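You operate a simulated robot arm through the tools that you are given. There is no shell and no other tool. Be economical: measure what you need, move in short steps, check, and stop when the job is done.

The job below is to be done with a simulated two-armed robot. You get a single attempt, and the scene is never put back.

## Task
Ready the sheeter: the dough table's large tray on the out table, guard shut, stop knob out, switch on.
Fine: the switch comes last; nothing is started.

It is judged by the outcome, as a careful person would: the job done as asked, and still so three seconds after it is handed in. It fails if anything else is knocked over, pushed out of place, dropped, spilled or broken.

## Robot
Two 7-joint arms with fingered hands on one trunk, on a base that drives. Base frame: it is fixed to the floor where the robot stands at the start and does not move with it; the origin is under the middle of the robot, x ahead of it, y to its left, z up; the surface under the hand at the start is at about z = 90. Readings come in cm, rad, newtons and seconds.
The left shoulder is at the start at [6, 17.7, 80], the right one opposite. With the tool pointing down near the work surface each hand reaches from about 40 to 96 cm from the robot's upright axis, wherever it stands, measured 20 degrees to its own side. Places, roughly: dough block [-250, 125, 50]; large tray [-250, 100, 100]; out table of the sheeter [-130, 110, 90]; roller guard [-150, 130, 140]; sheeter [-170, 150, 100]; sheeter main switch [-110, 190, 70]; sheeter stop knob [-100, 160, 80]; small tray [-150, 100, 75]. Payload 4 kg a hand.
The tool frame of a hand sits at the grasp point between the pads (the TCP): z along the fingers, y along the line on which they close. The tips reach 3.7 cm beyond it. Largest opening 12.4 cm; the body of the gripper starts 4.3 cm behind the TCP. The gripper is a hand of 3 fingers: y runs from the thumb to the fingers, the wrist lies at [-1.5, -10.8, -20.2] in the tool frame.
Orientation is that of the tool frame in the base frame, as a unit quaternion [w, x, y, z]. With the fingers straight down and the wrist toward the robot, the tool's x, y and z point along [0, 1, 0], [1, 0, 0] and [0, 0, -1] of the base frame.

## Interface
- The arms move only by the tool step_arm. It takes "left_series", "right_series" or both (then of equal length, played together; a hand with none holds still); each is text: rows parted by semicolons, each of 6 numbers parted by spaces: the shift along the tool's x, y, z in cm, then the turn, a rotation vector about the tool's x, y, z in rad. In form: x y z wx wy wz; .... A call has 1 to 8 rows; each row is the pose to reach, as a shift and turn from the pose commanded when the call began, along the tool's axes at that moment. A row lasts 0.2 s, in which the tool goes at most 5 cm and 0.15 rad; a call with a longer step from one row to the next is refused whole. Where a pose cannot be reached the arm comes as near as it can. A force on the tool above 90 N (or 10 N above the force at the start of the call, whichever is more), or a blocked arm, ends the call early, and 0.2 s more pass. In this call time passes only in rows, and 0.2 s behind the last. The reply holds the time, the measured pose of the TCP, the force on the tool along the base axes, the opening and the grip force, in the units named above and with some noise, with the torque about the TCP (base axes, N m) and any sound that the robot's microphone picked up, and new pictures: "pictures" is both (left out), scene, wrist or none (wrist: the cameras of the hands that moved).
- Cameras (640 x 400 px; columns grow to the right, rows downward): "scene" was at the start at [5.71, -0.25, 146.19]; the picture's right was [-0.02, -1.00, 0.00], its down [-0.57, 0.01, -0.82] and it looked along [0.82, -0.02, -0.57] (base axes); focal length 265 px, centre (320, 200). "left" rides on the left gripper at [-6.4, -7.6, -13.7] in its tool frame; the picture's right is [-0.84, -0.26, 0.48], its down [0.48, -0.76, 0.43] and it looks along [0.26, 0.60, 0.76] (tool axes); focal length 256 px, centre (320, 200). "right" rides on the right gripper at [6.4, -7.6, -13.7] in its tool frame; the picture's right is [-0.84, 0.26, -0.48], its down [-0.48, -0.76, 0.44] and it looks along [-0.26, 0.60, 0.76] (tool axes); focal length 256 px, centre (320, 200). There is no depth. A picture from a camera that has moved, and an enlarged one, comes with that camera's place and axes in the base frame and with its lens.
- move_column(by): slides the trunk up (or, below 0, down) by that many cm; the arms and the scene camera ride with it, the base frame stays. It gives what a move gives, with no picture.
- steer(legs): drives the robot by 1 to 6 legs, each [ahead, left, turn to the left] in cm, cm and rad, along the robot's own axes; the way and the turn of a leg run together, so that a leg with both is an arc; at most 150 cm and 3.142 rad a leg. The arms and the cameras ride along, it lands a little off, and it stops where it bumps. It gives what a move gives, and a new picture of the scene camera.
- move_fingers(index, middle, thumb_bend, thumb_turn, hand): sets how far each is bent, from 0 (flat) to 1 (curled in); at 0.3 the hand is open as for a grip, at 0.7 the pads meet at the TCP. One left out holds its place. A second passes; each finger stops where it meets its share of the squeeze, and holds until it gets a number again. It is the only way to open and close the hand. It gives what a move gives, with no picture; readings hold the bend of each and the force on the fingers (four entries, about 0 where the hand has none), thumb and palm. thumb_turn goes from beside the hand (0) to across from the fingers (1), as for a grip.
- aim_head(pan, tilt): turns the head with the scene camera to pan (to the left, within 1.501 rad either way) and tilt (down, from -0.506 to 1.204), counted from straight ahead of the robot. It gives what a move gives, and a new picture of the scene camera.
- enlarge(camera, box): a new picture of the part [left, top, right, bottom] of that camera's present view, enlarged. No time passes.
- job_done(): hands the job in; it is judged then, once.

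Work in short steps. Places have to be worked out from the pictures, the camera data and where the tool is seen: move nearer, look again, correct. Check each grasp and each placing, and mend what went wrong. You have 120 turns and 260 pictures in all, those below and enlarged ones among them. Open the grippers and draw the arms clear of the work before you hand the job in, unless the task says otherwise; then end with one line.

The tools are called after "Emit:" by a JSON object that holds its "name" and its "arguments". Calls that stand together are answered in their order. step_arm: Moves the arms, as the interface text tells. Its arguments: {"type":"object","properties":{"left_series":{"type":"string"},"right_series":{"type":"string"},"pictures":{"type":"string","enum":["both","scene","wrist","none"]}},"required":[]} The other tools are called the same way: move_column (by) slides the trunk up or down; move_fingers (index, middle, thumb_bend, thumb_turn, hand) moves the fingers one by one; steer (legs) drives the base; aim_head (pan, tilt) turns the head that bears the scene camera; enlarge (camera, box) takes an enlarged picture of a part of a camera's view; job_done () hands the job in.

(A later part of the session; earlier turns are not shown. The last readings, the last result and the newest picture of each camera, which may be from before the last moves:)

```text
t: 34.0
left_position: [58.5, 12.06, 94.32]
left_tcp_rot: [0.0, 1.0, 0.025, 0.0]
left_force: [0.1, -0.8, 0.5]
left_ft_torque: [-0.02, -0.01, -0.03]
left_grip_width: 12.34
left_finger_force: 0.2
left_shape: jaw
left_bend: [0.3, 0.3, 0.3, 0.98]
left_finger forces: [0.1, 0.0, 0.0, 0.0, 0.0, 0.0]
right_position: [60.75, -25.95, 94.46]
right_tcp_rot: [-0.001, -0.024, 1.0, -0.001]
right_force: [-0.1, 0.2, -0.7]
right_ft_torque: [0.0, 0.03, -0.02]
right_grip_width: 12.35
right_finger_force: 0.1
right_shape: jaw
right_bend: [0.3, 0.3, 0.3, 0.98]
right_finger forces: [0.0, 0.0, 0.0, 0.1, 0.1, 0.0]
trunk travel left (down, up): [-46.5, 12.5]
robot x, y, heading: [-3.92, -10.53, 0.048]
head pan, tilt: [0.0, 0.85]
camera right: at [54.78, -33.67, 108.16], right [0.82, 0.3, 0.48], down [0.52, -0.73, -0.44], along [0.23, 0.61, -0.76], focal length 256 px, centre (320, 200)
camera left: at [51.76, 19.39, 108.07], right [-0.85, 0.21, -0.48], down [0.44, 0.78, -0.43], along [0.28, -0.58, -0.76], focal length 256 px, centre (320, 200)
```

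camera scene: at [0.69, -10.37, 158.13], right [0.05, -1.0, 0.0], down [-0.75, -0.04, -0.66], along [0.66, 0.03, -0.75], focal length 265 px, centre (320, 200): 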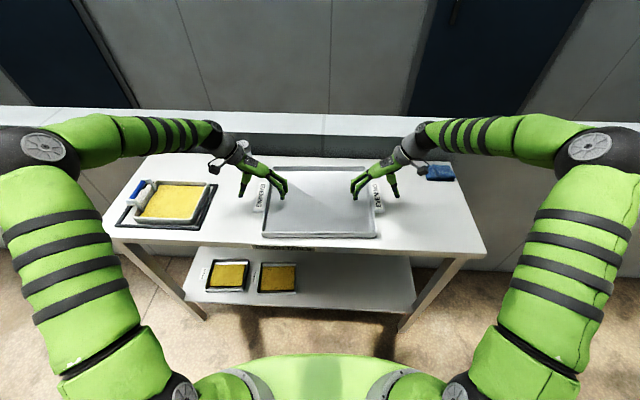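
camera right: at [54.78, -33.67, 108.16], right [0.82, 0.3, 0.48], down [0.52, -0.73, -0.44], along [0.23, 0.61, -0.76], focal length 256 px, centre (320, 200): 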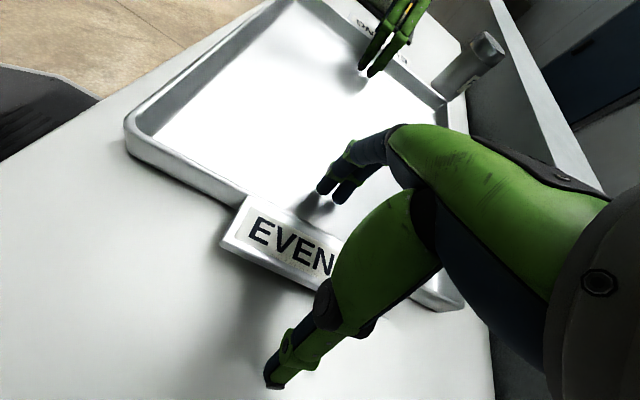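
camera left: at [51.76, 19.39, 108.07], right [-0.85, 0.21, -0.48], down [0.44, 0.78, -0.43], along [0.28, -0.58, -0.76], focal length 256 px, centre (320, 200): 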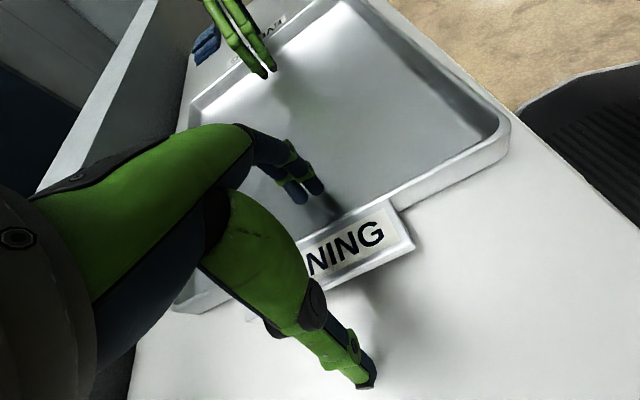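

The tips are right at the tray floor. I start closing both hands part way.

Emit:
{"name": "move_fingers", "arguments": {"hand": "left", "index": 0.48, "middle": 0.48, "thumb_bend": 0.48}}

Emit:
{"name": "move_fingers", "arguments": {"hand": "right", "index": 0.48, "middle": 0.48, "thumb_bend": 0.48}}

Emit:
{"name": "enlarge", "arguments": {"camera": "left", "box": [160, 100, 480, 400]}}

Emit:
{"name": "enlarge", "arguments": {"camera": "right", "box": [160, 100, 480, 400]}}

```text
t: 35.0
left_position: [58.46, 11.97, 94.67]
left_tcp_rot: [0.0, 1.0, 0.025, 0.001]
left_force: [1.8, -4.4, 15.4]
left_ft_torque: [-0.88, -0.12, 0.07]
left_grip_width: 6.93
left_finger_force: 7.9
left_shape: fingers
left_bend: [0.47, 0.45, 0.48, 0.98]
left_finger forces: [6.1, 9.9, 0.0, 0.1, 0.0, 0.0]
right_position: [60.73, -26.05, 94.55]
right_tcp_rot: [0.001, -0.023, 1.0, 0.0]
right_force: [0.5, 0.7, -0.6]
right_ft_torque: [0.0, 0.01, -0.01]
right_grip_width: 12.37
right_finger_force: 0.0
right_shape: jaw
right_bend: [0.3, 0.3, 0.3, 0.98]
right_finger forces: [0.0, 0.1, 0.0, 0.0, 0.0, 0.0]
trunk travel left (down, up): [-46.5, 12.5]
robot x, y, heading: [-4.13, -10.55, 0.05]
head pan, tilt: [0.0, 0.85]
```

```text
t: 36.0
left_position: [58.26, 11.95, 94.57]
left_tcp_rot: [0.0, 1.0, 0.026, 0.001]
left_force: [2.4, -3.7, 20.8]
left_ft_torque: [-1.13, -0.18, 0.08]
left_grip_width: 6.99
left_finger_force: 10.5
left_shape: fingers
left_bend: [0.47, 0.45, 0.48, 0.98]
left_finger forces: [9.4, 11.5, 0.0, 0.1, 0.0, 0.0]
right_position: [60.65, -25.96, 94.66]
right_tcp_rot: [0.001, -0.024, 1.0, 0.001]
right_force: [-0.3, 0.9, 3.6]
right_ft_torque: [0.2, -0.06, -0.04]
right_grip_width: 6.9
right_finger_force: 2.1
right_shape: fingers
right_bend: [0.48, 0.47, 0.48, 0.98]
right_finger forces: [0.6, 3.0, 0.0, 0.0, 0.1, 0.0]
trunk travel left (down, up): [-46.5, 12.5]
robot x, y, heading: [-4.3, -10.4, 0.042]
head pan, tilt: [0.0, 0.85]
```

```text
1.33 times, centred on (320, 250) of left
camera zoom: at [51.67, 19.31, 108.22], right [-0.85, 0.21, -0.48], down [0.44, 0.78, -0.43], along [0.29, -0.58, -0.76], focal length 341 px, centre (320, 133)
```

zoom: 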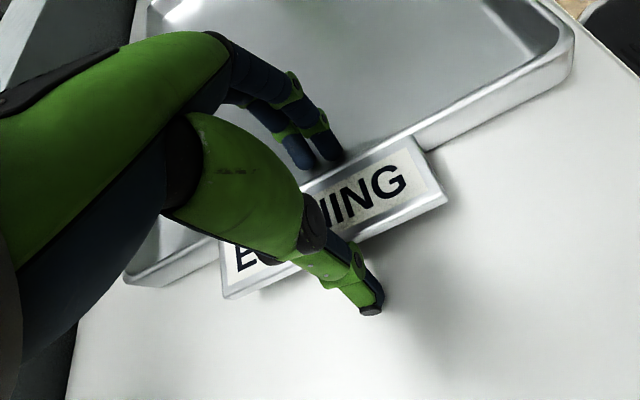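

```text
1.33 times, centred on (320, 250) of right
camera zoom: at [54.68, -33.72, 108.26], right [0.82, 0.3, 0.48], down [0.52, -0.73, -0.43], along [0.23, 0.61, -0.76], focal length 341 px, centre (320, 133)
```

zoom: 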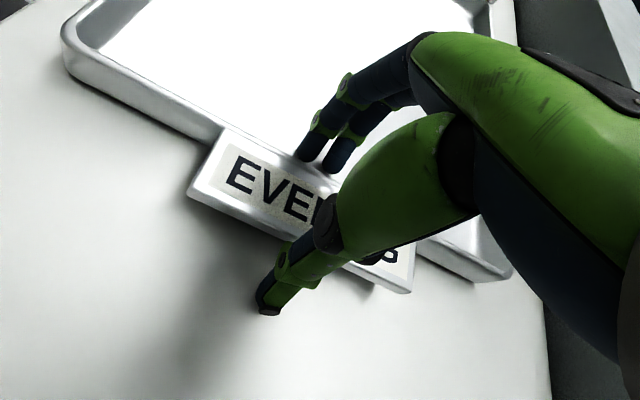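

The inner fingers press the tray floor as they swing (20 N up on the left). I raise the hands about a centimetre before closing further.

Emit:
{"name": "step_arm", "arguments": {"left_series": "0 0 -0.6 0 0 0; 0 0 -1.3 0 0 0", "right_series": "0 0 -0.6 0 0 0; 0 0 -1.2 0 0 0", "pictures": "none"}}

Emit:
{"name": "move_fingers", "arguments": {"hand": "left", "index": 0.54, "middle": 0.54, "thumb_bend": 0.58}}

Emit:
{"name": "move_fingers", "arguments": {"hand": "right", "index": 0.54, "middle": 0.54, "thumb_bend": 0.58}}

Emit:
{"name": "enlarge", "arguments": {"camera": "left", "box": [160, 100, 480, 400]}}

Emit:
{"name": "enlarge", "arguments": {"camera": "right", "box": [160, 100, 480, 400]}}

```text
t: 36.6
left_position: [58.35, 12.12, 95.59]
left_tcp_rot: [-0.001, 1.0, 0.025, -0.002]
left_force: [-0.1, 0.1, 0.8]
left_ft_torque: [-0.01, -0.02, -0.03]
left_grip_width: 6.9
left_finger_force: 0.0
left_shape: fingers
left_bend: [0.48, 0.48, 0.48, 0.98]
left_finger forces: [0.1, 0.0, 0.0, 0.0, 0.0, 0.0]
right_position: [60.54, -26.1, 95.76]
right_tcp_rot: [0.0, -0.024, 1.0, 0.001]
right_force: [-0.8, 0.0, -0.2]
right_ft_torque: [-0.03, -0.03, 0.02]
right_grip_width: 6.89
right_finger_force: 0.2
right_shape: fingers
right_bend: [0.48, 0.48, 0.48, 0.98]
right_finger forces: [0.1, 0.0, 0.0, 0.0, 0.0, 0.1]
trunk travel left (down, up): [-46.5, 12.5]
robot x, y, heading: [-3.92, -10.66, 0.05]
head pan, tilt: [0.0, 0.85]
```

```text
t: 37.6
left_position: [58.54, 12.09, 95.79]
left_tcp_rot: [0.001, 1.0, 0.025, 0.0]
left_force: [-0.9, 2.1, 0.0]
left_ft_torque: [0.04, 0.0, -0.03]
left_grip_width: 4.7
left_finger_force: 0.9
left_shape: fingers
left_bend: [0.54, 0.54, 0.57, 0.97]
left_finger forces: [0.0, 0.0, 0.1, 0.0, 1.5, 0.0]
right_position: [60.7, -25.94, 95.76]
right_tcp_rot: [-0.001, -0.025, 1.0, 0.0]
right_force: [-0.8, 0.6, 0.3]
right_ft_torque: [0.01, 0.0, 0.0]
right_grip_width: 6.88
right_finger_force: 0.1
right_shape: fingers
right_bend: [0.48, 0.48, 0.48, 0.98]
right_finger forces: [0.0, 0.1, 0.0, 0.0, 0.0, 0.0]
trunk travel left (down, up): [-46.5, 12.5]
robot x, y, heading: [-3.94, -10.73, 0.052]
head pan, tilt: [0.0, 0.85]
```

```text
t: 38.6
left_position: [58.61, 11.96, 95.62]
left_tcp_rot: [0.0, 1.0, 0.025, 0.001]
left_force: [-0.3, 2.3, -0.4]
left_ft_torque: [0.06, 0.02, 0.02]
left_grip_width: 4.74
left_finger_force: 1.2
left_shape: fingers
left_bend: [0.54, 0.54, 0.57, 0.97]
left_finger forces: [0.0, 0.1, 0.1, 0.0, 1.6, 0.0]
right_position: [60.75, -26.02, 95.83]
right_tcp_rot: [0.0, -0.024, 1.0, 0.0]
right_force: [0.2, -0.8, 1.0]
right_ft_torque: [-0.03, 0.01, 0.01]
right_grip_width: 4.65
right_finger_force: 0.5
right_shape: fingers
right_bend: [0.54, 0.54, 0.57, 0.98]
right_finger forces: [0.1, 0.0, 0.0, 0.1, 0.8, 0.1]
trunk travel left (down, up): [-46.5, 12.5]
robot x, y, heading: [-4.11, -10.58, 0.05]
head pan, tilt: [0.0, 0.85]
```

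```text
1.33 times, centred on (320, 250) of left
camera zoom: at [51.73, 19.36, 109.38], right [-0.85, 0.21, -0.48], down [0.44, 0.78, -0.43], along [0.28, -0.58, -0.76], focal length 341 px, centre (320, 133)
```

zoom: 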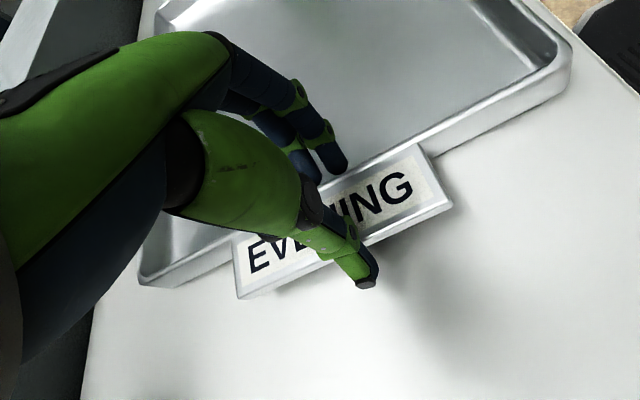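

```text
1.33 times, centred on (320, 250) of right
camera zoom: at [54.73, -33.68, 109.43], right [0.82, 0.3, 0.48], down [0.52, -0.74, -0.43], along [0.23, 0.61, -0.76], focal length 341 px, centre (320, 133)
```

zoom: 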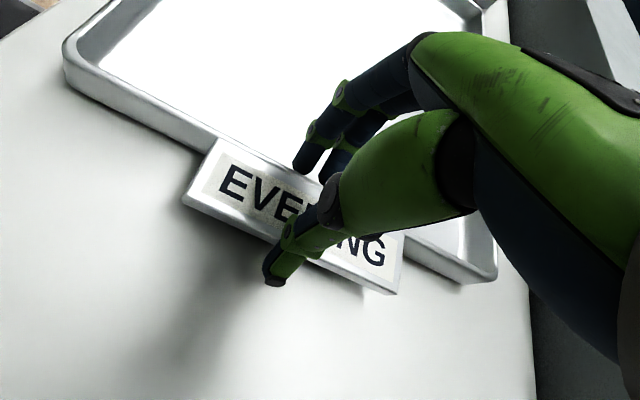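

Thumbs now touch the tabs' outer edges. I close fully onto wall and tab.

Emit:
{"name": "move_fingers", "arguments": {"hand": "left", "index": 0.8, "middle": 0.8, "thumb_bend": 0.8}}

Emit:
{"name": "move_fingers", "arguments": {"hand": "right", "index": 0.8, "middle": 0.8, "thumb_bend": 0.8}}

Emit:
{"name": "enlarge", "arguments": {"camera": "left", "box": [160, 100, 480, 400]}}

Emit:
{"name": "enlarge", "arguments": {"camera": "right", "box": [160, 100, 480, 400]}}

```text
t: 39.6
left_position: [58.47, 11.95, 95.82]
left_tcp_rot: [0.0, 1.0, 0.025, 0.0]
left_force: [3.3, 3.2, 8.2]
left_ft_torque: [-0.04, -0.08, -0.19]
left_grip_width: 3.77
left_finger_force: 26.9
left_shape: fingers
left_bend: [0.6, 0.6, 0.61, 0.97]
left_finger forces: [13.6, 12.7, 0.0, 0.0, 28.3, 0.0]
right_position: [60.66, -25.94, 95.68]
right_tcp_rot: [0.0, -0.025, 1.0, 0.0]
right_force: [-1.0, -1.3, 0.7]
right_ft_torque: [-0.05, -0.02, -0.02]
right_grip_width: 4.65
right_finger_force: 0.5
right_shape: fingers
right_bend: [0.54, 0.54, 0.57, 0.98]
right_finger forces: [0.0, 0.0, 0.0, 0.0, 0.9, 0.0]
trunk travel left (down, up): [-46.5, 12.5]
robot x, y, heading: [-3.86, -10.35, 0.053]
head pan, tilt: [0.0, 0.85]
```

```text
t: 40.6
left_position: [58.45, 11.91, 95.75]
left_tcp_rot: [0.0, 1.0, 0.025, 0.0]
left_force: [4.4, 2.6, 8.9]
left_ft_torque: [-0.03, -0.14, -0.15]
left_grip_width: 3.77
left_finger_force: 27.7
left_shape: fingers
left_bend: [0.6, 0.6, 0.61, 0.97]
left_finger forces: [13.7, 12.8, 0.1, 0.1, 28.3, 0.1]
right_position: [60.68, -25.92, 95.79]
right_tcp_rot: [0.001, -0.025, 1.0, 0.001]
right_force: [3.5, -1.5, 8.7]
right_ft_torque: [0.05, -0.1, 0.18]
right_grip_width: 3.75
right_finger_force: 27.7
right_shape: fingers
right_bend: [0.59, 0.6, 0.61, 0.97]
right_finger forces: [13.9, 13.0, 0.0, 0.0, 28.2, 0.1]
trunk travel left (down, up): [-46.5, 12.5]
robot x, y, heading: [-4.34, -10.69, 0.053]
head pan, tilt: [0.0, 0.85]
```

```text
1.33 times, centred on (320, 250) of left
camera zoom: at [51.71, 19.35, 109.43], right [-0.85, 0.21, -0.48], down [0.44, 0.78, -0.43], along [0.29, -0.58, -0.76], focal length 341 px, centre (320, 133)
```

zoom: 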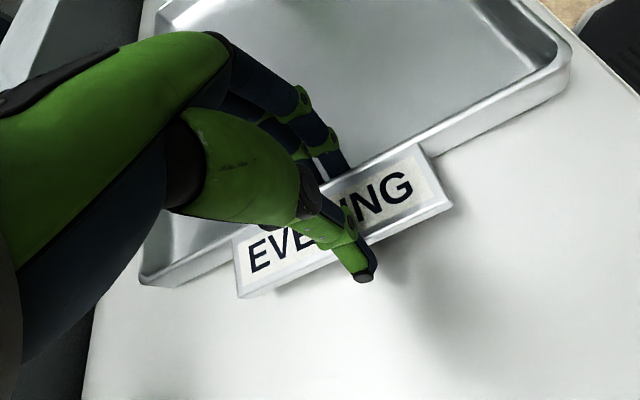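

```text
1.33 times, centred on (320, 250) of right
camera zoom: at [54.71, -33.69, 109.5], right [0.82, 0.3, 0.48], down [0.52, -0.74, -0.43], along [0.23, 0.61, -0.76], focal length 341 px, centre (320, 133)
```

zoom: 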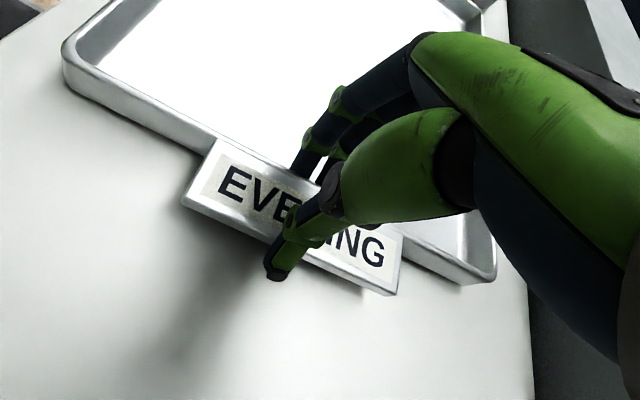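

Both hands hold with about 28 N. I lift 4 cm together and check.

Emit:
{"name": "step_arm", "arguments": {"left_series": "0 0 -1 0 0 0; 0 0 -2 0 0 0; 0 0 -3 0 0 0; 0 0 -4 0 0 0", "right_series": "0 0 -1 0 0 0; 0 0 -2 0 0 0; 0 0 -3 0 0 0; 0 0 -4 0 0 0", "pictures": "both"}}

```text
t: 41.6
left_position: [58.5, 12.02, 99.66]
left_tcp_rot: [0.0, 1.0, 0.025, 0.0]
left_force: [-0.4, 1.0, -4.2]
left_ft_torque: [-0.03, 0.01, -0.15]
left_grip_width: 3.79
left_finger_force: 24.7
left_shape: fingers
left_bend: [0.59, 0.6, 0.61, 0.97]
left_finger forces: [13.8, 11.2, 0.1, 0.0, 24.2, 0.1]
right_position: [60.7, -25.91, 99.7]
right_tcp_rot: [0.0, -0.026, 1.0, 0.0]
right_force: [0.3, -1.5, -3.4]
right_ft_torque: [-0.02, 0.03, 0.21]
right_grip_width: 3.73
right_finger_force: 24.6
right_shape: fingers
right_bend: [0.59, 0.6, 0.62, 0.97]
right_finger forces: [14.0, 11.4, 0.0, 0.1, 24.5, 0.0]
trunk travel left (down, up): [-46.5, 12.5]
robot x, y, heading: [-4.12, -10.69, 0.05]
head pan, tilt: [0.0, 0.85]
camera scene: at [0.67, -10.36, 158.12], right [0.05, -1.0, 0.0], down [-0.75, -0.04, -0.66], along [0.66, 0.03, -0.75], focal length 265 px, centre (320, 200)
camera right: at [54.76, -33.75, 113.42], right [0.82, 0.3, 0.48], down [0.52, -0.73, -0.43], along [0.22, 0.61, -0.76], focal length 256 px, centre (320, 200)
camera left: at [51.77, 19.31, 113.34], right [-0.85, 0.21, -0.48], down [0.44, 0.78, -0.43], along [0.28, -0.58, -0.76], focal length 256 px, centre (320, 200)
```

scene: 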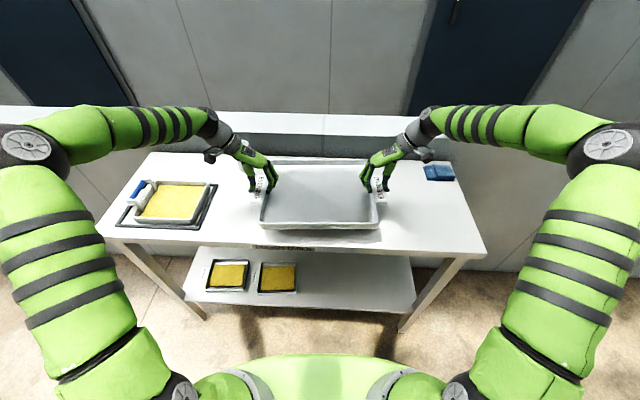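
right: 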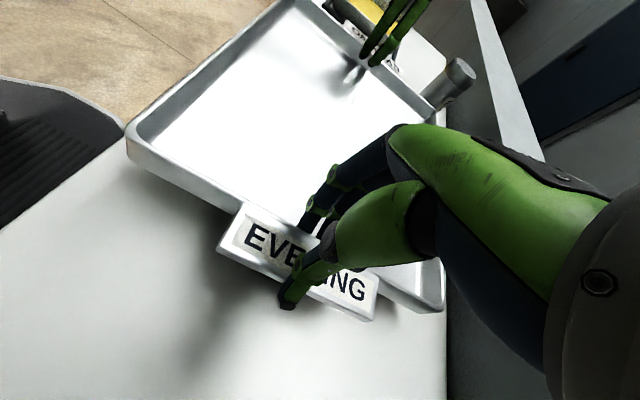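
left: 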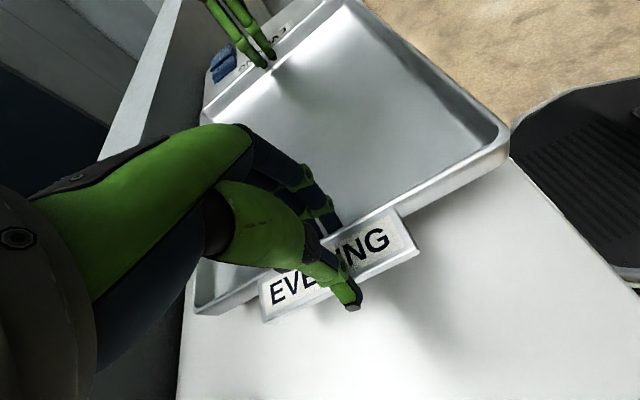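

The tray is up and level, roughly 8 N in total. I raise the trunk to clear everything, back off, and turn toward the sheeter.

Emit:
{"name": "move_column", "arguments": {"by": 12}}

Emit:
{"name": "steer", "arguments": {"legs": [[-28, 0, 0], [0, 0, 1.2], [0, 0, 1.1]]}}

Emit:
{"name": "aim_head", "arguments": {"pan": 0, "tilt": 0.5}}

```text
t: 43.1
left_position: [58.58, 11.89, 111.63]
left_tcp_rot: [0.0, 1.0, 0.025, 0.0]
left_force: [0.0, 2.8, -4.0]
left_ft_torque: [-0.01, 0.03, -0.19]
left_grip_width: 3.75
left_finger_force: 25.1
left_shape: fingers
left_bend: [0.59, 0.6, 0.61, 0.97]
left_finger forces: [13.7, 11.3, 0.0, 0.0, 24.6, 0.1]
right_position: [60.64, -25.97, 111.63]
right_tcp_rot: [0.0, -0.024, 1.0, 0.0]
right_force: [-0.3, -2.2, -4.1]
right_ft_torque: [0.0, -0.03, 0.19]
right_grip_width: 3.72
right_finger_force: 25.1
right_shape: fingers
right_bend: [0.59, 0.6, 0.62, 0.97]
right_finger forces: [13.7, 11.3, 0.0, 0.0, 24.8, 0.0]
trunk travel left (down, up): [-58.5, 0.5]
robot x, y, heading: [-4.27, -10.36, 0.05]
head pan, tilt: [0.0, 0.85]
```

```text
t: 50.8
left_position: [-90.18, 19.87, 111.63]
left_tcp_rot: [0.001, 0.387, 0.922, 0.0]
left_force: [-2.1, -0.8, -3.6]
left_ft_torque: [-0.04, 0.02, -0.17]
left_grip_width: 3.75
left_finger_force: 24.7
left_shape: fingers
left_bend: [0.6, 0.61, 0.61, 0.97]
left_finger forces: [13.3, 11.1, 0.0, 0.1, 24.4, 0.0]
right_position: [-63.32, 46.76, 111.76]
right_tcp_rot: [0.0, 0.922, -0.387, 0.0]
right_force: [1.3, 1.3, -3.7]
right_ft_torque: [0.03, -0.04, 0.19]
right_grip_width: 3.71
right_finger_force: 24.4
right_shape: fingers
right_bend: [0.59, 0.6, 0.62, 0.97]
right_finger forces: [13.6, 11.2, 0.0, 0.1, 24.6, 0.1]
trunk travel left (down, up): [-58.5, 0.5]
robot x, y, heading: [-31.92, -12.21, 2.346]
head pan, tilt: [0.0, 0.85]
camera scene: at [-35.37, -8.52, 170.12], right [0.71, 0.7, 0.0], down [0.53, -0.54, -0.66], along [-0.46, 0.47, -0.75], focal length 265 px, centre (320, 200)
```

scene: 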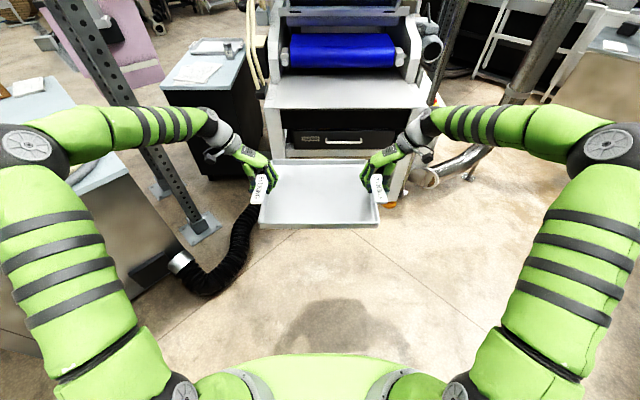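

```text
t: 51.7
left_position: [-90.19, 19.85, 111.65]
left_tcp_rot: [0.001, 0.387, 0.922, -0.001]
left_force: [0.3, -1.0, -3.7]
left_ft_torque: [0.0, -0.03, -0.18]
left_grip_width: 3.74
left_finger_force: 24.7
left_shape: fingers
left_bend: [0.59, 0.61, 0.61, 0.97]
left_finger forces: [13.9, 11.3, 0.1, 0.0, 23.7, 0.0]
right_position: [-63.31, 46.65, 111.69]
right_tcp_rot: [0.0, 0.922, -0.388, 0.0]
right_force: [-0.2, 0.6, -3.2]
right_ft_torque: [-0.02, -0.05, 0.17]
right_grip_width: 3.71
right_finger_force: 24.9
right_shape: fingers
right_bend: [0.59, 0.6, 0.62, 0.97]
right_finger forces: [14.0, 11.2, 0.0, 0.0, 23.9, 0.0]
trunk travel left (down, up): [-58.5, 0.5]
robot x, y, heading: [-31.76, -11.87, 2.344]
head pan, tilt: [0.0, 0.499]
camera scene: at [-36.25, -7.59, 173.11], right [0.71, 0.7, 0.0], down [0.34, -0.34, -0.88], along [-0.62, 0.63, -0.48], focal length 265 px, centre (320, 200)
```

scene: 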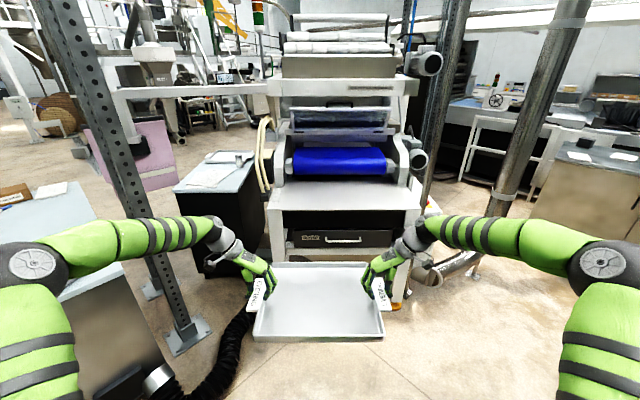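

The sheeter is square ahead: front edge ≈145 cm ahead and centred ≈16 cm to my right. I approach in stages, first 65 cm ahead and 15 right.

Emit:
{"name": "steer", "arguments": {"legs": [[65, -15, 0]]}}

Emit:
{"name": "enlarge", "arguments": {"camera": "scene", "box": [160, 60, 480, 260]}}

```text
t: 55.4
left_position: [-126.59, 76.03, 111.57]
left_tcp_rot: [0.001, 0.381, 0.925, -0.001]
left_force: [-1.7, -1.0, -3.1]
left_ft_torque: [0.01, -0.01, -0.13]
left_grip_width: 3.77
left_finger_force: 24.2
left_shape: fingers
left_bend: [0.59, 0.61, 0.61, 0.97]
left_finger forces: [13.7, 11.1, 0.0, 0.1, 24.0, 0.0]
right_position: [-100.07, 103.27, 111.71]
right_tcp_rot: [0.0, 0.925, -0.381, 0.001]
right_force: [0.3, 0.6, -3.3]
right_ft_torque: [-0.01, -0.07, 0.2]
right_grip_width: 3.72
right_finger_force: 24.4
right_shape: fingers
right_bend: [0.59, 0.6, 0.62, 0.97]
right_finger forces: [13.6, 11.1, 0.0, 0.0, 24.2, 0.1]
trunk travel left (down, up): [-58.5, 0.5]
robot x, y, heading: [-67.67, 44.71, 2.36]
head pan, tilt: [0.0, 0.499]
camera scene: at [-72.42, 49.24, 173.12], right [0.7, 0.71, 0.0], down [0.34, -0.34, -0.88], along [-0.62, 0.62, -0.48], focal length 265 px, centre (320, 200)
```

scene: 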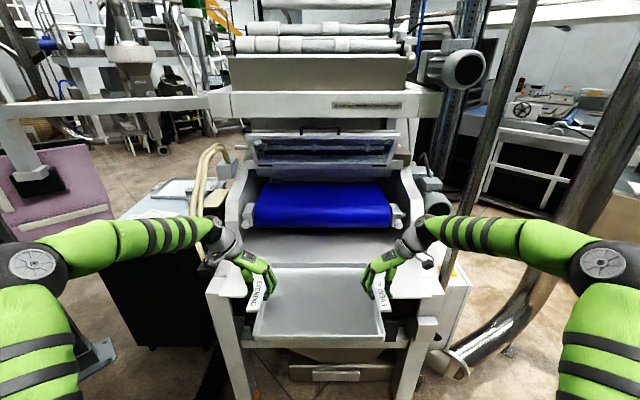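

```text
2.00 times, centred on (320, 160) of scene
camera zoom: at [-72.42, 49.24, 173.12], right [0.7, 0.71, 0.0], down [0.34, -0.34, -0.88], along [-0.62, 0.62, -0.48], focal length 530 px, centre (320, 280)
```

zoom: 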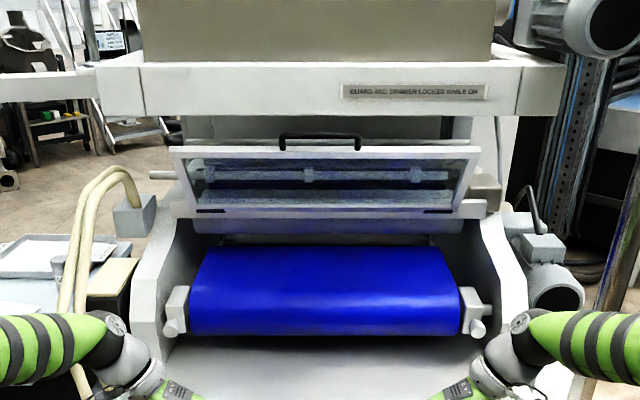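

Two views give out-table height ≈ 89–90 and front edge 74.5 cm ahead of the camera, sheeter centred within 2 cm. I drive 34 cm further so the tray sits over the middle of the out table, still 15 cm above it.

Emit:
{"name": "steer", "arguments": {"legs": [[34, -2, 0]]}}

Emit:
{"name": "aim_head", "arguments": {"pan": 0, "tilt": 0.8}}

```text
t: 57.6
left_position: [-148.73, 101.12, 111.98]
left_tcp_rot: [0.001, 0.384, 0.923, 0.0]
left_force: [18.3, -26.3, 4.6]
left_ft_torque: [-0.84, -0.68, -0.33]
left_grip_width: 3.77
left_finger_force: 24.0
left_shape: fingers
left_bend: [0.6, 0.61, 0.61, 0.91]
left_finger forces: [11.6, 10.4, 0.0, 0.0, 25.5, 0.1]
right_position: [-122.05, 128.18, 112.05]
right_tcp_rot: [0.0, 0.924, -0.382, -0.001]
right_force: [21.3, -22.3, 4.6]
right_ft_torque: [-0.84, -0.73, 0.4]
right_grip_width: 3.71
right_finger_force: 24.2
right_shape: fingers
right_bend: [0.59, 0.6, 0.62, 0.92]
right_finger forces: [13.5, 11.7, 0.1, 0.1, 23.3, 0.0]
trunk travel left (down, up): [-58.5, 0.5]
robot x, y, heading: [-90.63, 70.57, 2.354]
head pan, tilt: [0.0, 0.499]
camera scene: at [-94.46, 74.01, 173.17], right [0.71, 0.71, 0.0], down [0.34, -0.34, -0.88], along [-0.62, 0.62, -0.47], focal length 265 px, centre (320, 200)
```

scene: 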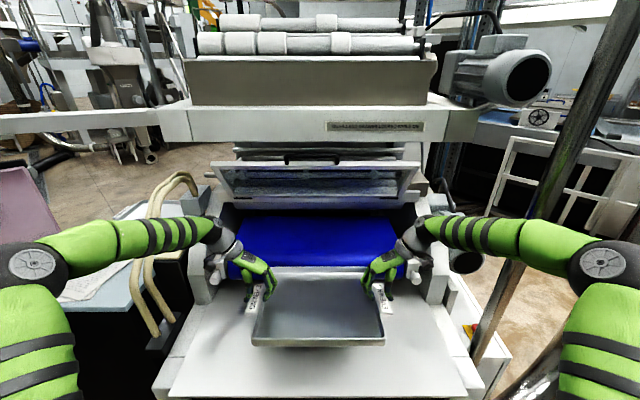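

```text
t: 58.4
left_position: [-148.5, 101.09, 111.87]
left_tcp_rot: [0.002, 0.385, 0.923, 0.0]
left_force: [14.4, -21.3, 2.7]
left_ft_torque: [-0.76, -0.51, -0.27]
left_grip_width: 3.76
left_finger_force: 24.1
left_shape: fingers
left_bend: [0.6, 0.61, 0.61, 0.92]
left_finger forces: [11.4, 10.5, 0.0, 0.1, 25.7, 0.0]
right_position: [-121.95, 128.28, 112.09]
right_tcp_rot: [0.002, 0.924, -0.381, 0.002]
right_force: [20.0, -16.1, 3.4]
right_ft_torque: [-0.61, -0.69, 0.28]
right_grip_width: 3.7
right_finger_force: 24.1
right_shape: fingers
right_bend: [0.59, 0.61, 0.62, 0.92]
right_finger forces: [12.4, 11.2, 0.1, 0.1, 24.8, 0.0]
trunk travel left (down, up): [-58.5, 0.5]
robot x, y, heading: [-90.49, 70.5, 2.358]
head pan, tilt: [0.0, 0.799]
camera scene: at [-93.8, 73.4, 170.56], right [0.71, 0.71, 0.0], down [0.5, -0.5, -0.7], along [-0.49, 0.5, -0.71], focal length 265 px, centre (320, 200)
```

scene: 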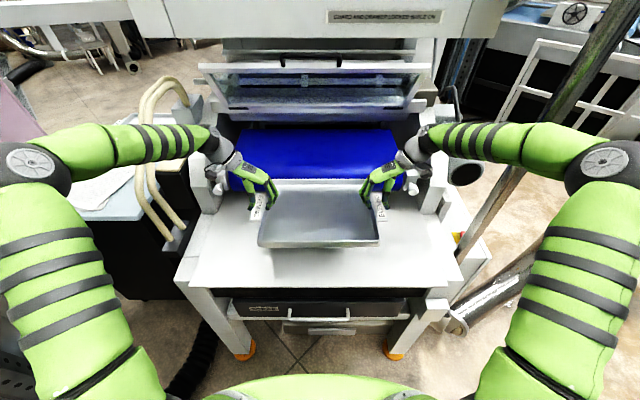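

The tray's far edge bumped the roller at this height (≈25 N). I back off 3 cm to free it, then lower.

Emit:
{"name": "steer", "arguments": {"legs": [[-3, 0, 0]]}}

Emit:
{"name": "move_column", "arguments": {"by": -10}}

Emit:
{"name": "enlarge", "arguments": {"camera": "scene", "box": [160, 100, 480, 300]}}

```text
t: 59.3
left_position: [-146.86, 99.4, 111.75]
left_tcp_rot: [0.002, 0.384, 0.923, 0.0]
left_force: [0.4, 0.4, -3.1]
left_ft_torque: [0.0, 0.03, 0.03]
left_grip_width: 3.72
left_finger_force: 24.3
left_shape: fingers
left_bend: [0.59, 0.61, 0.61, 0.93]
left_finger forces: [13.9, 11.2, 0.1, 0.0, 22.9, 0.1]
right_position: [-120.25, 126.49, 111.85]
right_tcp_rot: [0.0, 0.924, -0.382, 0.002]
right_force: [0.0, -0.3, -3.1]
right_ft_torque: [0.06, 0.05, -0.04]
right_grip_width: 3.66
right_finger_force: 24.5
right_shape: fingers
right_bend: [0.59, 0.61, 0.62, 0.94]
right_finger forces: [13.6, 11.5, 0.0, 0.1, 22.7, 0.1]
trunk travel left (down, up): [-58.5, 0.5]
robot x, y, heading: [-88.19, 68.4, 2.355]
head pan, tilt: [0.0, 0.799]
camera scene: at [-92.06, 71.7, 170.53], right [0.71, 0.71, 0.0], down [0.51, -0.51, -0.7], along [-0.49, 0.49, -0.72], focal length 265 px, centre (320, 200)
```

scene: 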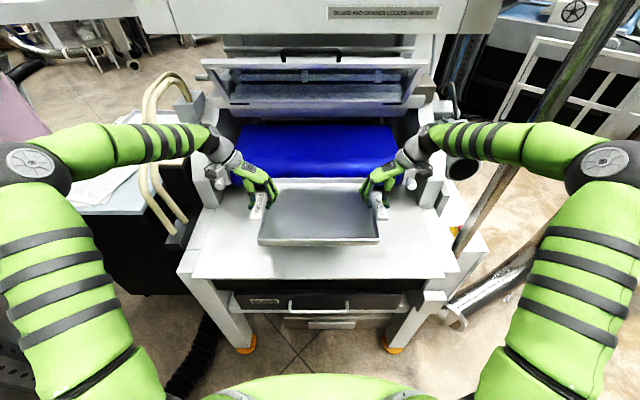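

```text
t: 60.6
left_position: [-146.96, 99.54, 101.66]
left_tcp_rot: [0.003, 0.384, 0.923, -0.001]
left_force: [0.6, -0.3, -3.4]
left_ft_torque: [0.05, 0.01, 0.06]
left_grip_width: 3.69
left_finger_force: 23.7
left_shape: fingers
left_bend: [0.59, 0.61, 0.61, 0.93]
left_finger forces: [13.9, 11.3, 0.1, 0.0, 22.7, 0.1]
right_position: [-120.28, 126.46, 101.86]
right_tcp_rot: [0.0, 0.924, -0.382, 0.001]
right_force: [-0.1, 0.4, -3.4]
right_ft_torque: [-0.01, 0.02, 0.0]
right_grip_width: 3.67
right_finger_force: 23.5
right_shape: fingers
right_bend: [0.59, 0.61, 0.62, 0.94]
right_finger forces: [13.6, 11.4, 0.0, 0.0, 22.4, 0.1]
trunk travel left (down, up): [-48.5, 10.5]
robot x, y, heading: [-88.5, 68.14, 2.358]
head pan, tilt: [0.0, 0.799]
```

```text
2.00 times, centred on (320, 200) of scene
camera zoom: at [-92.18, 71.82, 160.53], right [0.71, 0.71, 0.0], down [0.51, -0.51, -0.7], along [-0.49, 0.49, -0.72], focal length 530 px, centre (320, 200)
```

zoom: 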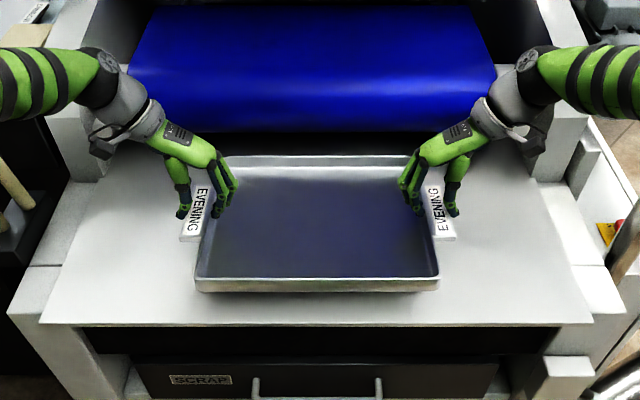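

Clear of the roller now. I lower 5 cm more with the trunk and look.

Emit:
{"name": "move_column", "arguments": {"by": -4.5}}

Emit:
{"name": "enlarge", "arguments": {"camera": "scene", "box": [160, 100, 480, 300]}}

Emit:
{"name": "enlarge", "arguments": {"camera": "left", "box": [0, 0, 640, 400]}}

```text
t: 61.5
left_position: [-146.81, 99.4, 97.82]
left_tcp_rot: [-0.001, 0.384, 0.923, 0.001]
left_force: [-4.5, 1.8, 32.1]
left_ft_torque: [-0.02, 0.08, 0.01]
left_grip_width: 3.75
left_finger_force: 32.2
left_shape: fingers
left_bend: [0.59, 0.61, 0.61, 0.93]
left_finger forces: [14.1, 14.6, 0.1, 0.0, 36.6, 0.0]
right_position: [-120.36, 126.48, 97.83]
right_tcp_rot: [0.001, 0.924, -0.382, -0.002]
right_force: [-1.7, 4.1, 28.8]
right_ft_torque: [0.08, 0.06, -0.03]
right_grip_width: 3.7
right_finger_force: 31.4
right_shape: fingers
right_bend: [0.59, 0.6, 0.61, 0.94]
right_finger forces: [13.9, 14.7, 0.0, 0.1, 35.1, 0.1]
trunk travel left (down, up): [-44.0, 15.0]
robot x, y, heading: [-88.31, 68.27, 2.359]
head pan, tilt: [0.0, 0.799]
```

```text
2.00 times, centred on (320, 200) of scene
camera zoom: at [-91.9, 71.55, 156.16], right [0.71, 0.71, 0.0], down [0.51, -0.51, -0.7], along [-0.49, 0.49, -0.72], focal length 530 px, centre (320, 200)
```

zoom: 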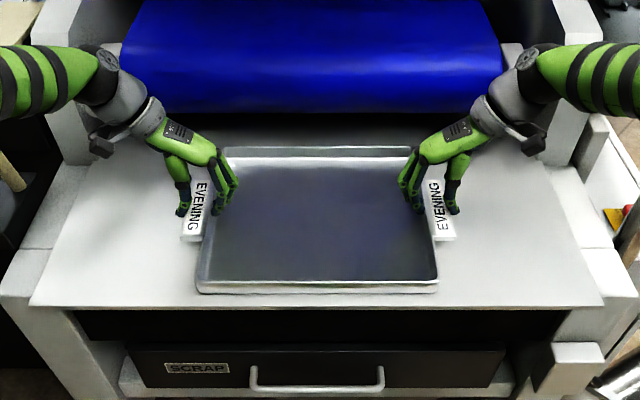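

```text
1.00 times, centred on (320, 200) of left (not enlarged: the box is as wide or as high as the picture)
camera zoom: at [-147.65, 89.69, 111.39], right [0.41, -0.77, -0.49], down [-0.88, -0.19, -0.43], along [0.24, 0.6, -0.76], focal length 256 px, centre (320, 200)
```

zoom: 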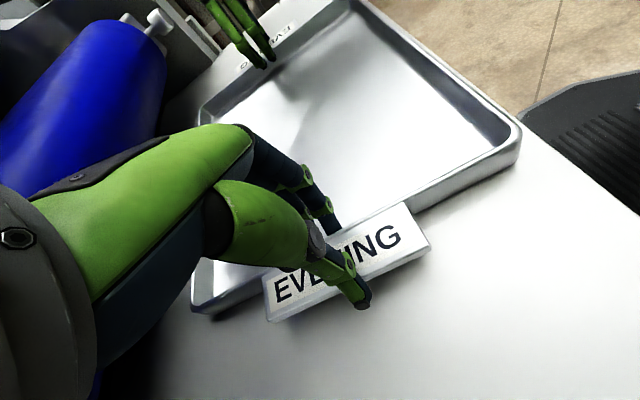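

The tray rests on the out table, fully inside its front edge. I ease off the press and open the hands.

Emit:
{"name": "step_arm", "arguments": {"left_series": "0 0 -0.4 0 0 0; 0 0 -0.6 0 0 0", "right_series": "0 0 -0.4 0 0 0; 0 0 -0.6 0 0 0", "pictures": "none"}}

Emit:
{"name": "move_fingers", "arguments": {"hand": "left", "index": 0.54, "middle": 0.54, "thumb_bend": 0.5}}

Emit:
{"name": "move_fingers", "arguments": {"hand": "right", "index": 0.54, "middle": 0.54, "thumb_bend": 0.5}}

Emit:
{"name": "step_arm", "arguments": {"left_series": "0 0 -1 0 0 0; 0 0 -2 0 0 0; 0 0 -5 0 0 0; 0 0 -8 0 0 0", "right_series": "0 0 -1 0 0 0; 0 0 -2 0 0 0; 0 0 -5 0 0 0; 0 0 -8 0 0 0", "pictures": "scene"}}

```text
t: 62.1
left_position: [-146.77, 99.5, 97.73]
left_tcp_rot: [0.001, 0.384, 0.923, 0.0]
left_force: [-1.1, 8.0, 17.5]
left_ft_torque: [0.27, 0.0, 0.12]
left_grip_width: 3.74
left_finger_force: 28.8
left_shape: fingers
left_bend: [0.59, 0.61, 0.61, 0.94]
left_finger forces: [15.3, 14.6, 0.0, 0.1, 28.2, 0.0]
right_position: [-120.27, 126.54, 97.93]
right_tcp_rot: [0.001, 0.924, -0.382, 0.002]
right_force: [-8.5, 1.4, 18.4]
right_ft_torque: [0.0, 0.28, -0.09]
right_grip_width: 3.7
right_finger_force: 29.3
right_shape: fingers
right_bend: [0.59, 0.6, 0.61, 0.94]
right_finger forces: [15.3, 15.0, 0.0, 0.0, 28.5, 0.0]
trunk travel left (down, up): [-44.0, 15.0]
robot x, y, heading: [-88.43, 68.13, 2.358]
head pan, tilt: [0.0, 0.799]
```

```text
t: 63.1
left_position: [-146.85, 99.45, 97.68]
left_tcp_rot: [0.003, 0.384, 0.923, -0.001]
left_force: [0.4, 0.7, -0.1]
left_ft_torque: [0.0, 0.0, 0.0]
left_grip_width: 5.59
left_finger_force: 0.1
left_shape: fingers
left_bend: [0.54, 0.54, 0.5, 0.97]
left_finger forces: [0.0, 0.0, 0.1, 0.0, 0.0, 0.0]
right_position: [-120.35, 126.48, 97.8]
right_tcp_rot: [0.001, 0.924, -0.382, 0.001]
right_force: [-5.9, 2.3, 17.4]
right_ft_torque: [0.03, 0.18, -0.06]
right_grip_width: 3.69
right_finger_force: 28.6
right_shape: fingers
right_bend: [0.59, 0.6, 0.61, 0.94]
right_finger forces: [14.6, 14.4, 0.0, 0.0, 28.9, 0.0]
trunk travel left (down, up): [-44.0, 15.0]
robot x, y, heading: [-88.43, 68.06, 2.358]
head pan, tilt: [0.0, 0.799]
```

```text
t: 64.1
left_position: [-146.95, 99.55, 97.82]
left_tcp_rot: [0.002, 0.384, 0.924, -0.001]
left_force: [-0.1, 0.6, 0.0]
left_ft_torque: [-0.01, 0.01, -0.03]
left_grip_width: 5.58
left_finger_force: 0.1
left_shape: fingers
left_bend: [0.54, 0.54, 0.5, 0.97]
left_finger forces: [0.0, 0.1, 0.1, 0.0, 0.1, 0.1]
right_position: [-120.29, 126.68, 97.79]
right_tcp_rot: [0.0, 0.924, -0.383, 0.003]
right_force: [0.0, -0.8, -0.4]
right_ft_torque: [0.0, 0.0, 0.01]
right_grip_width: 5.6
right_finger_force: 0.0
right_shape: fingers
right_bend: [0.54, 0.54, 0.5, 0.97]
right_finger forces: [0.1, 0.0, 0.1, 0.1, 0.0, 0.1]
trunk travel left (down, up): [-44.0, 15.0]
robot x, y, heading: [-88.23, 68.43, 2.352]
head pan, tilt: [0.0, 0.799]
```

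```text
t: 65.1
left_position: [-146.91, 99.57, 106.01]
left_tcp_rot: [0.002, 0.384, 0.923, -0.002]
left_force: [1.2, 0.4, -0.6]
left_ft_torque: [-0.03, 0.0, -0.02]
left_grip_width: 5.59
left_finger_force: 0.0
left_shape: fingers
left_bend: [0.54, 0.54, 0.5, 0.97]
left_finger forces: [0.0, 0.1, 0.1, 0.0, 0.1, 0.0]
right_position: [-120.21, 126.61, 105.98]
right_tcp_rot: [0.002, 0.924, -0.383, 0.002]
right_force: [0.1, 0.0, -0.7]
right_ft_torque: [-0.02, 0.01, 0.0]
right_grip_width: 5.61
right_finger_force: 0.1
right_shape: fingers
right_bend: [0.54, 0.54, 0.5, 0.97]
right_finger forces: [0.1, 0.0, 0.1, 0.0, 0.0, 0.0]
trunk travel left (down, up): [-44.0, 15.0]
robot x, y, heading: [-88.78, 68.31, 2.356]
head pan, tilt: [0.0, 0.799]
camera scene: at [-92.12, 71.76, 156.02], right [0.71, 0.71, 0.0], down [0.51, -0.51, -0.7], along [-0.49, 0.49, -0.72], focal length 265 px, centre (320, 200)
```

scene: 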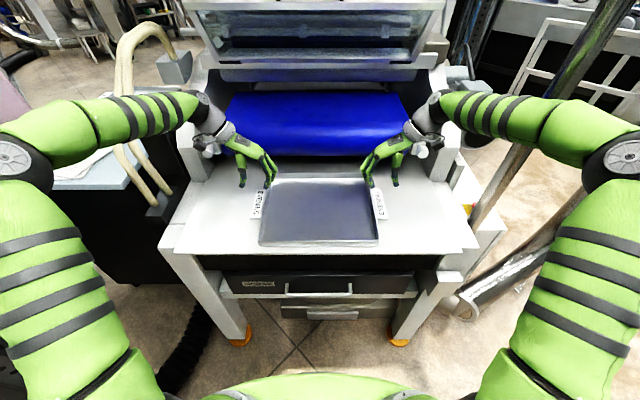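

The tray stands released on the out table. Now the guard: I raise the trunk, back off a bit, and study how the guard is hinged.

Emit:
{"name": "move_column", "arguments": {"by": 14.5}}

Emit:
{"name": "steer", "arguments": {"legs": [[-20, 0, 0]]}}

Emit:
{"name": "aim_head", "arguments": {"pan": 0, "tilt": 0.35}}

Emit:
{"name": "enlarge", "arguments": {"camera": "scene", "box": [200, 100, 440, 250]}}

```text
t: 66.8
left_position: [-146.97, 99.6, 120.33]
left_tcp_rot: [0.002, 0.385, 0.923, 0.0]
left_force: [-0.2, -0.1, -0.4]
left_ft_torque: [0.01, 0.02, 0.01]
left_grip_width: 5.62
left_finger_force: 0.1
left_shape: fingers
left_bend: [0.54, 0.54, 0.5, 0.97]
left_finger forces: [0.1, 0.0, 0.0, 0.0, 0.1, 0.0]
right_position: [-120.3, 126.71, 120.38]
right_tcp_rot: [0.001, 0.924, -0.383, 0.002]
right_force: [0.0, 0.5, 0.0]
right_ft_torque: [0.03, 0.0, 0.04]
right_grip_width: 5.55
right_finger_force: 0.0
right_shape: fingers
right_bend: [0.54, 0.54, 0.5, 0.97]
right_finger forces: [0.0, 0.1, 0.1, 0.1, 0.0, 0.0]
trunk travel left (down, up): [-58.5, 0.5]
robot x, y, heading: [-88.37, 68.14, 2.354]
head pan, tilt: [0.0, 0.799]
```

```text
t: 68.3
left_position: [-133.07, 85.37, 120.5]
left_tcp_rot: [0.001, 0.383, 0.924, 0.0]
left_force: [0.5, 0.1, 1.0]
left_ft_torque: [0.01, -0.03, 0.03]
left_grip_width: 5.59
left_finger_force: 0.1
left_shape: fingers
left_bend: [0.54, 0.54, 0.5, 0.98]
left_finger forces: [0.1, 0.0, 0.1, 0.0, 0.1, 0.0]
right_position: [-106.47, 112.65, 120.41]
right_tcp_rot: [0.001, 0.925, -0.381, 0.002]
right_force: [0.3, 1.1, -0.2]
right_ft_torque: [-0.01, 0.01, 0.02]
right_grip_width: 5.57
right_finger_force: 0.1
right_shape: fingers
right_bend: [0.54, 0.54, 0.5, 0.98]
right_finger forces: [0.0, 0.0, 0.1, 0.0, 0.1, 0.0]
trunk travel left (down, up): [-58.5, 0.5]
robot x, y, heading: [-74.62, 54.61, 2.357]
head pan, tilt: [0.0, 0.799]
camera scene: at [-78.13, 57.77, 170.54], right [0.71, 0.71, 0.0], down [0.51, -0.51, -0.7], along [-0.49, 0.49, -0.72], focal length 265 px, centre (320, 200)
```

scene: 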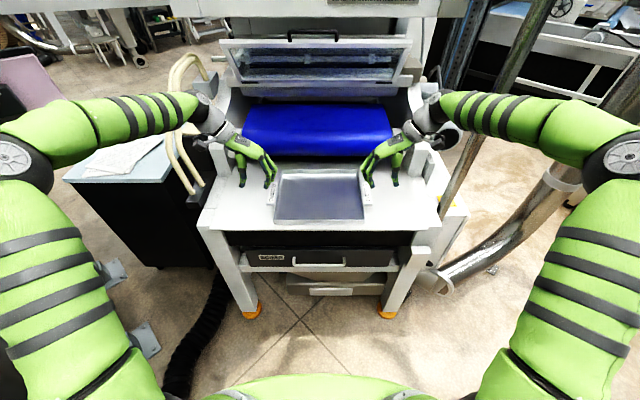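

```text
t: 69.2
left_position: [-133.12, 85.64, 120.34]
left_tcp_rot: [0.003, 0.383, 0.924, 0.0]
left_force: [-0.2, -0.8, 0.4]
left_ft_torque: [0.0, 0.0, 0.02]
left_grip_width: 5.59
left_finger_force: 0.1
left_shape: fingers
left_bend: [0.54, 0.54, 0.5, 0.98]
left_finger forces: [0.1, 0.0, 0.0, 0.1, 0.1, 0.1]
right_position: [-106.44, 112.77, 120.43]
right_tcp_rot: [0.001, 0.924, -0.381, 0.001]
right_force: [-0.1, -0.2, 0.0]
right_ft_torque: [0.02, -0.02, -0.03]
right_grip_width: 5.55
right_finger_force: 0.0
right_shape: fingers
right_bend: [0.54, 0.54, 0.5, 0.98]
right_finger forces: [0.0, 0.0, 0.1, 0.0, 0.1, 0.0]
trunk travel left (down, up): [-58.5, 0.5]
robot x, y, heading: [-74.59, 54.59, 2.359]
head pan, tilt: [0.0, 0.351]
camera scene: at [-79.12, 58.76, 174.49], right [0.71, 0.71, 0.0], down [0.24, -0.24, -0.94], along [-0.67, 0.66, -0.34], focal length 265 px, centre (320, 200)
```

scene: 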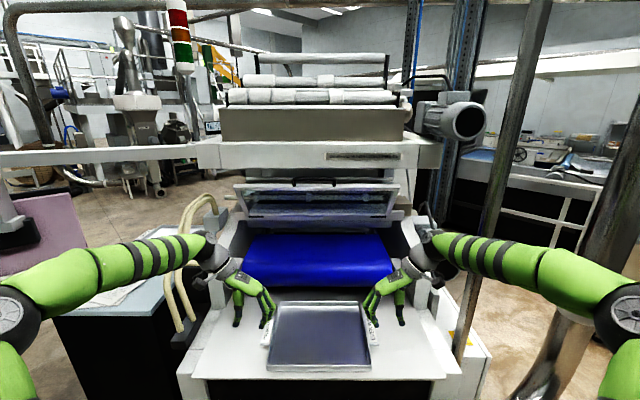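

```text
2.67 times, centred on (320, 175) of scene
camera zoom: at [-79.12, 58.76, 174.49], right [0.71, 0.71, 0.0], down [0.24, -0.24, -0.94], along [-0.67, 0.66, -0.34], focal length 706 px, centre (320, 267)
```

zoom: 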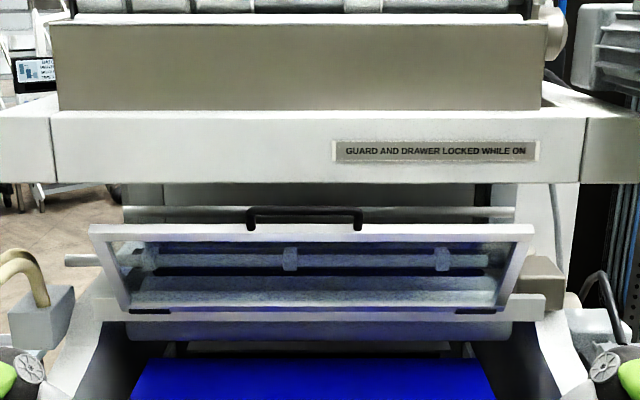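

Hinge marks sit on the panel's lower edge and the handle on its top edge, which leans toward me: shutting seems to mean pushing the top back upright. I take a precise zoom, shift sideways, and zoom again for parallax.

Emit:
{"name": "enlarge", "arguments": {"camera": "scene", "box": [340, 160, 436, 220]}}

Emit:
{"name": "steer", "arguments": {"legs": [[-10, -30, 0]]}}

Emit:
{"name": "enlarge", "arguments": {"camera": "scene", "box": [160, 140, 400, 290]}}

```text
6.67 times, centred on (388, 190) of scene
camera zoom: at [-79.12, 58.76, 174.49], right [0.71, 0.71, 0.0], down [0.24, -0.24, -0.94], along [-0.67, 0.66, -0.34], focal length 1766 px, centre (-133, 267)
```

zoom: 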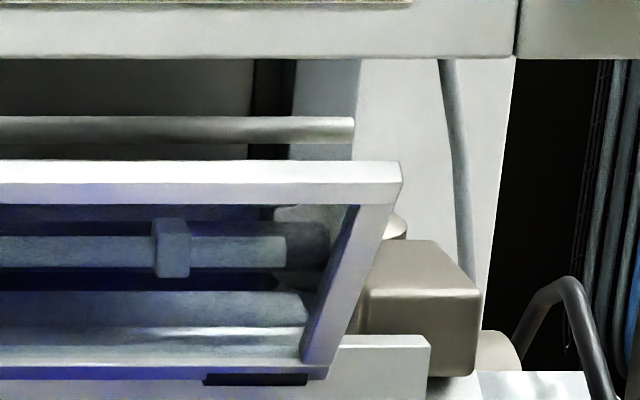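

```text
t: 71.4
left_position: [-104.62, 99.97, 120.49]
left_tcp_rot: [0.002, 0.384, 0.923, -0.001]
left_force: [0.6, -0.1, -0.4]
left_ft_torque: [-0.04, 0.05, 0.01]
left_grip_width: 5.57
left_finger_force: 0.1
left_shape: fingers
left_bend: [0.54, 0.54, 0.5, 0.98]
left_finger forces: [0.1, 0.0, 0.0, 0.0, 0.1, 0.1]
right_position: [-77.92, 126.99, 120.49]
right_tcp_rot: [0.001, 0.925, -0.381, 0.001]
right_force: [0.8, 0.4, -0.3]
right_ft_torque: [-0.04, 0.0, 0.0]
right_grip_width: 5.63
right_finger_force: 0.1
right_shape: fingers
right_bend: [0.54, 0.54, 0.5, 0.98]
right_finger forces: [0.1, 0.0, 0.0, 0.1, 0.0, 0.1]
trunk travel left (down, up): [-58.5, 0.5]
robot x, y, heading: [-46.22, 68.72, 2.357]
head pan, tilt: [0.0, 0.351]
camera scene: at [-50.61, 73.07, 174.5], right [0.71, 0.71, 0.0], down [0.24, -0.24, -0.94], along [-0.67, 0.66, -0.34], focal length 265 px, centre (320, 200)
```

scene: 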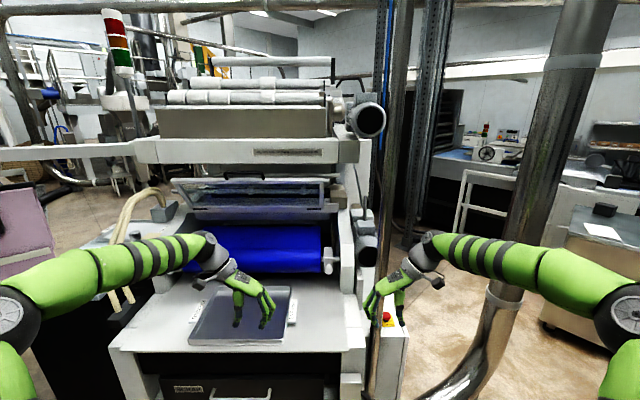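

```text
2.67 times, centred on (280, 215) of scene
camera zoom: at [-50.61, 73.07, 174.5], right [0.71, 0.71, 0.0], down [0.24, -0.24, -0.94], along [-0.67, 0.66, -0.34], focal length 706 px, centre (427, 160)
```

zoom: 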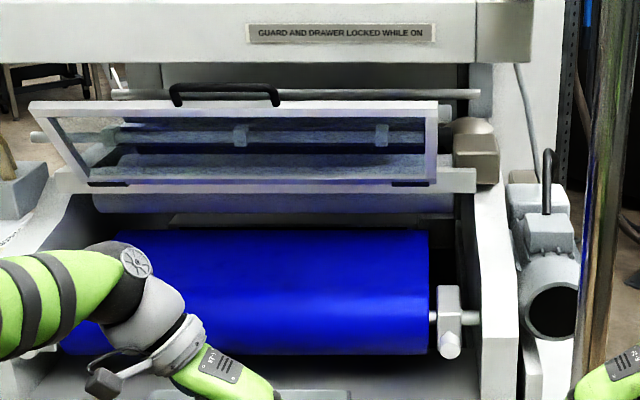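

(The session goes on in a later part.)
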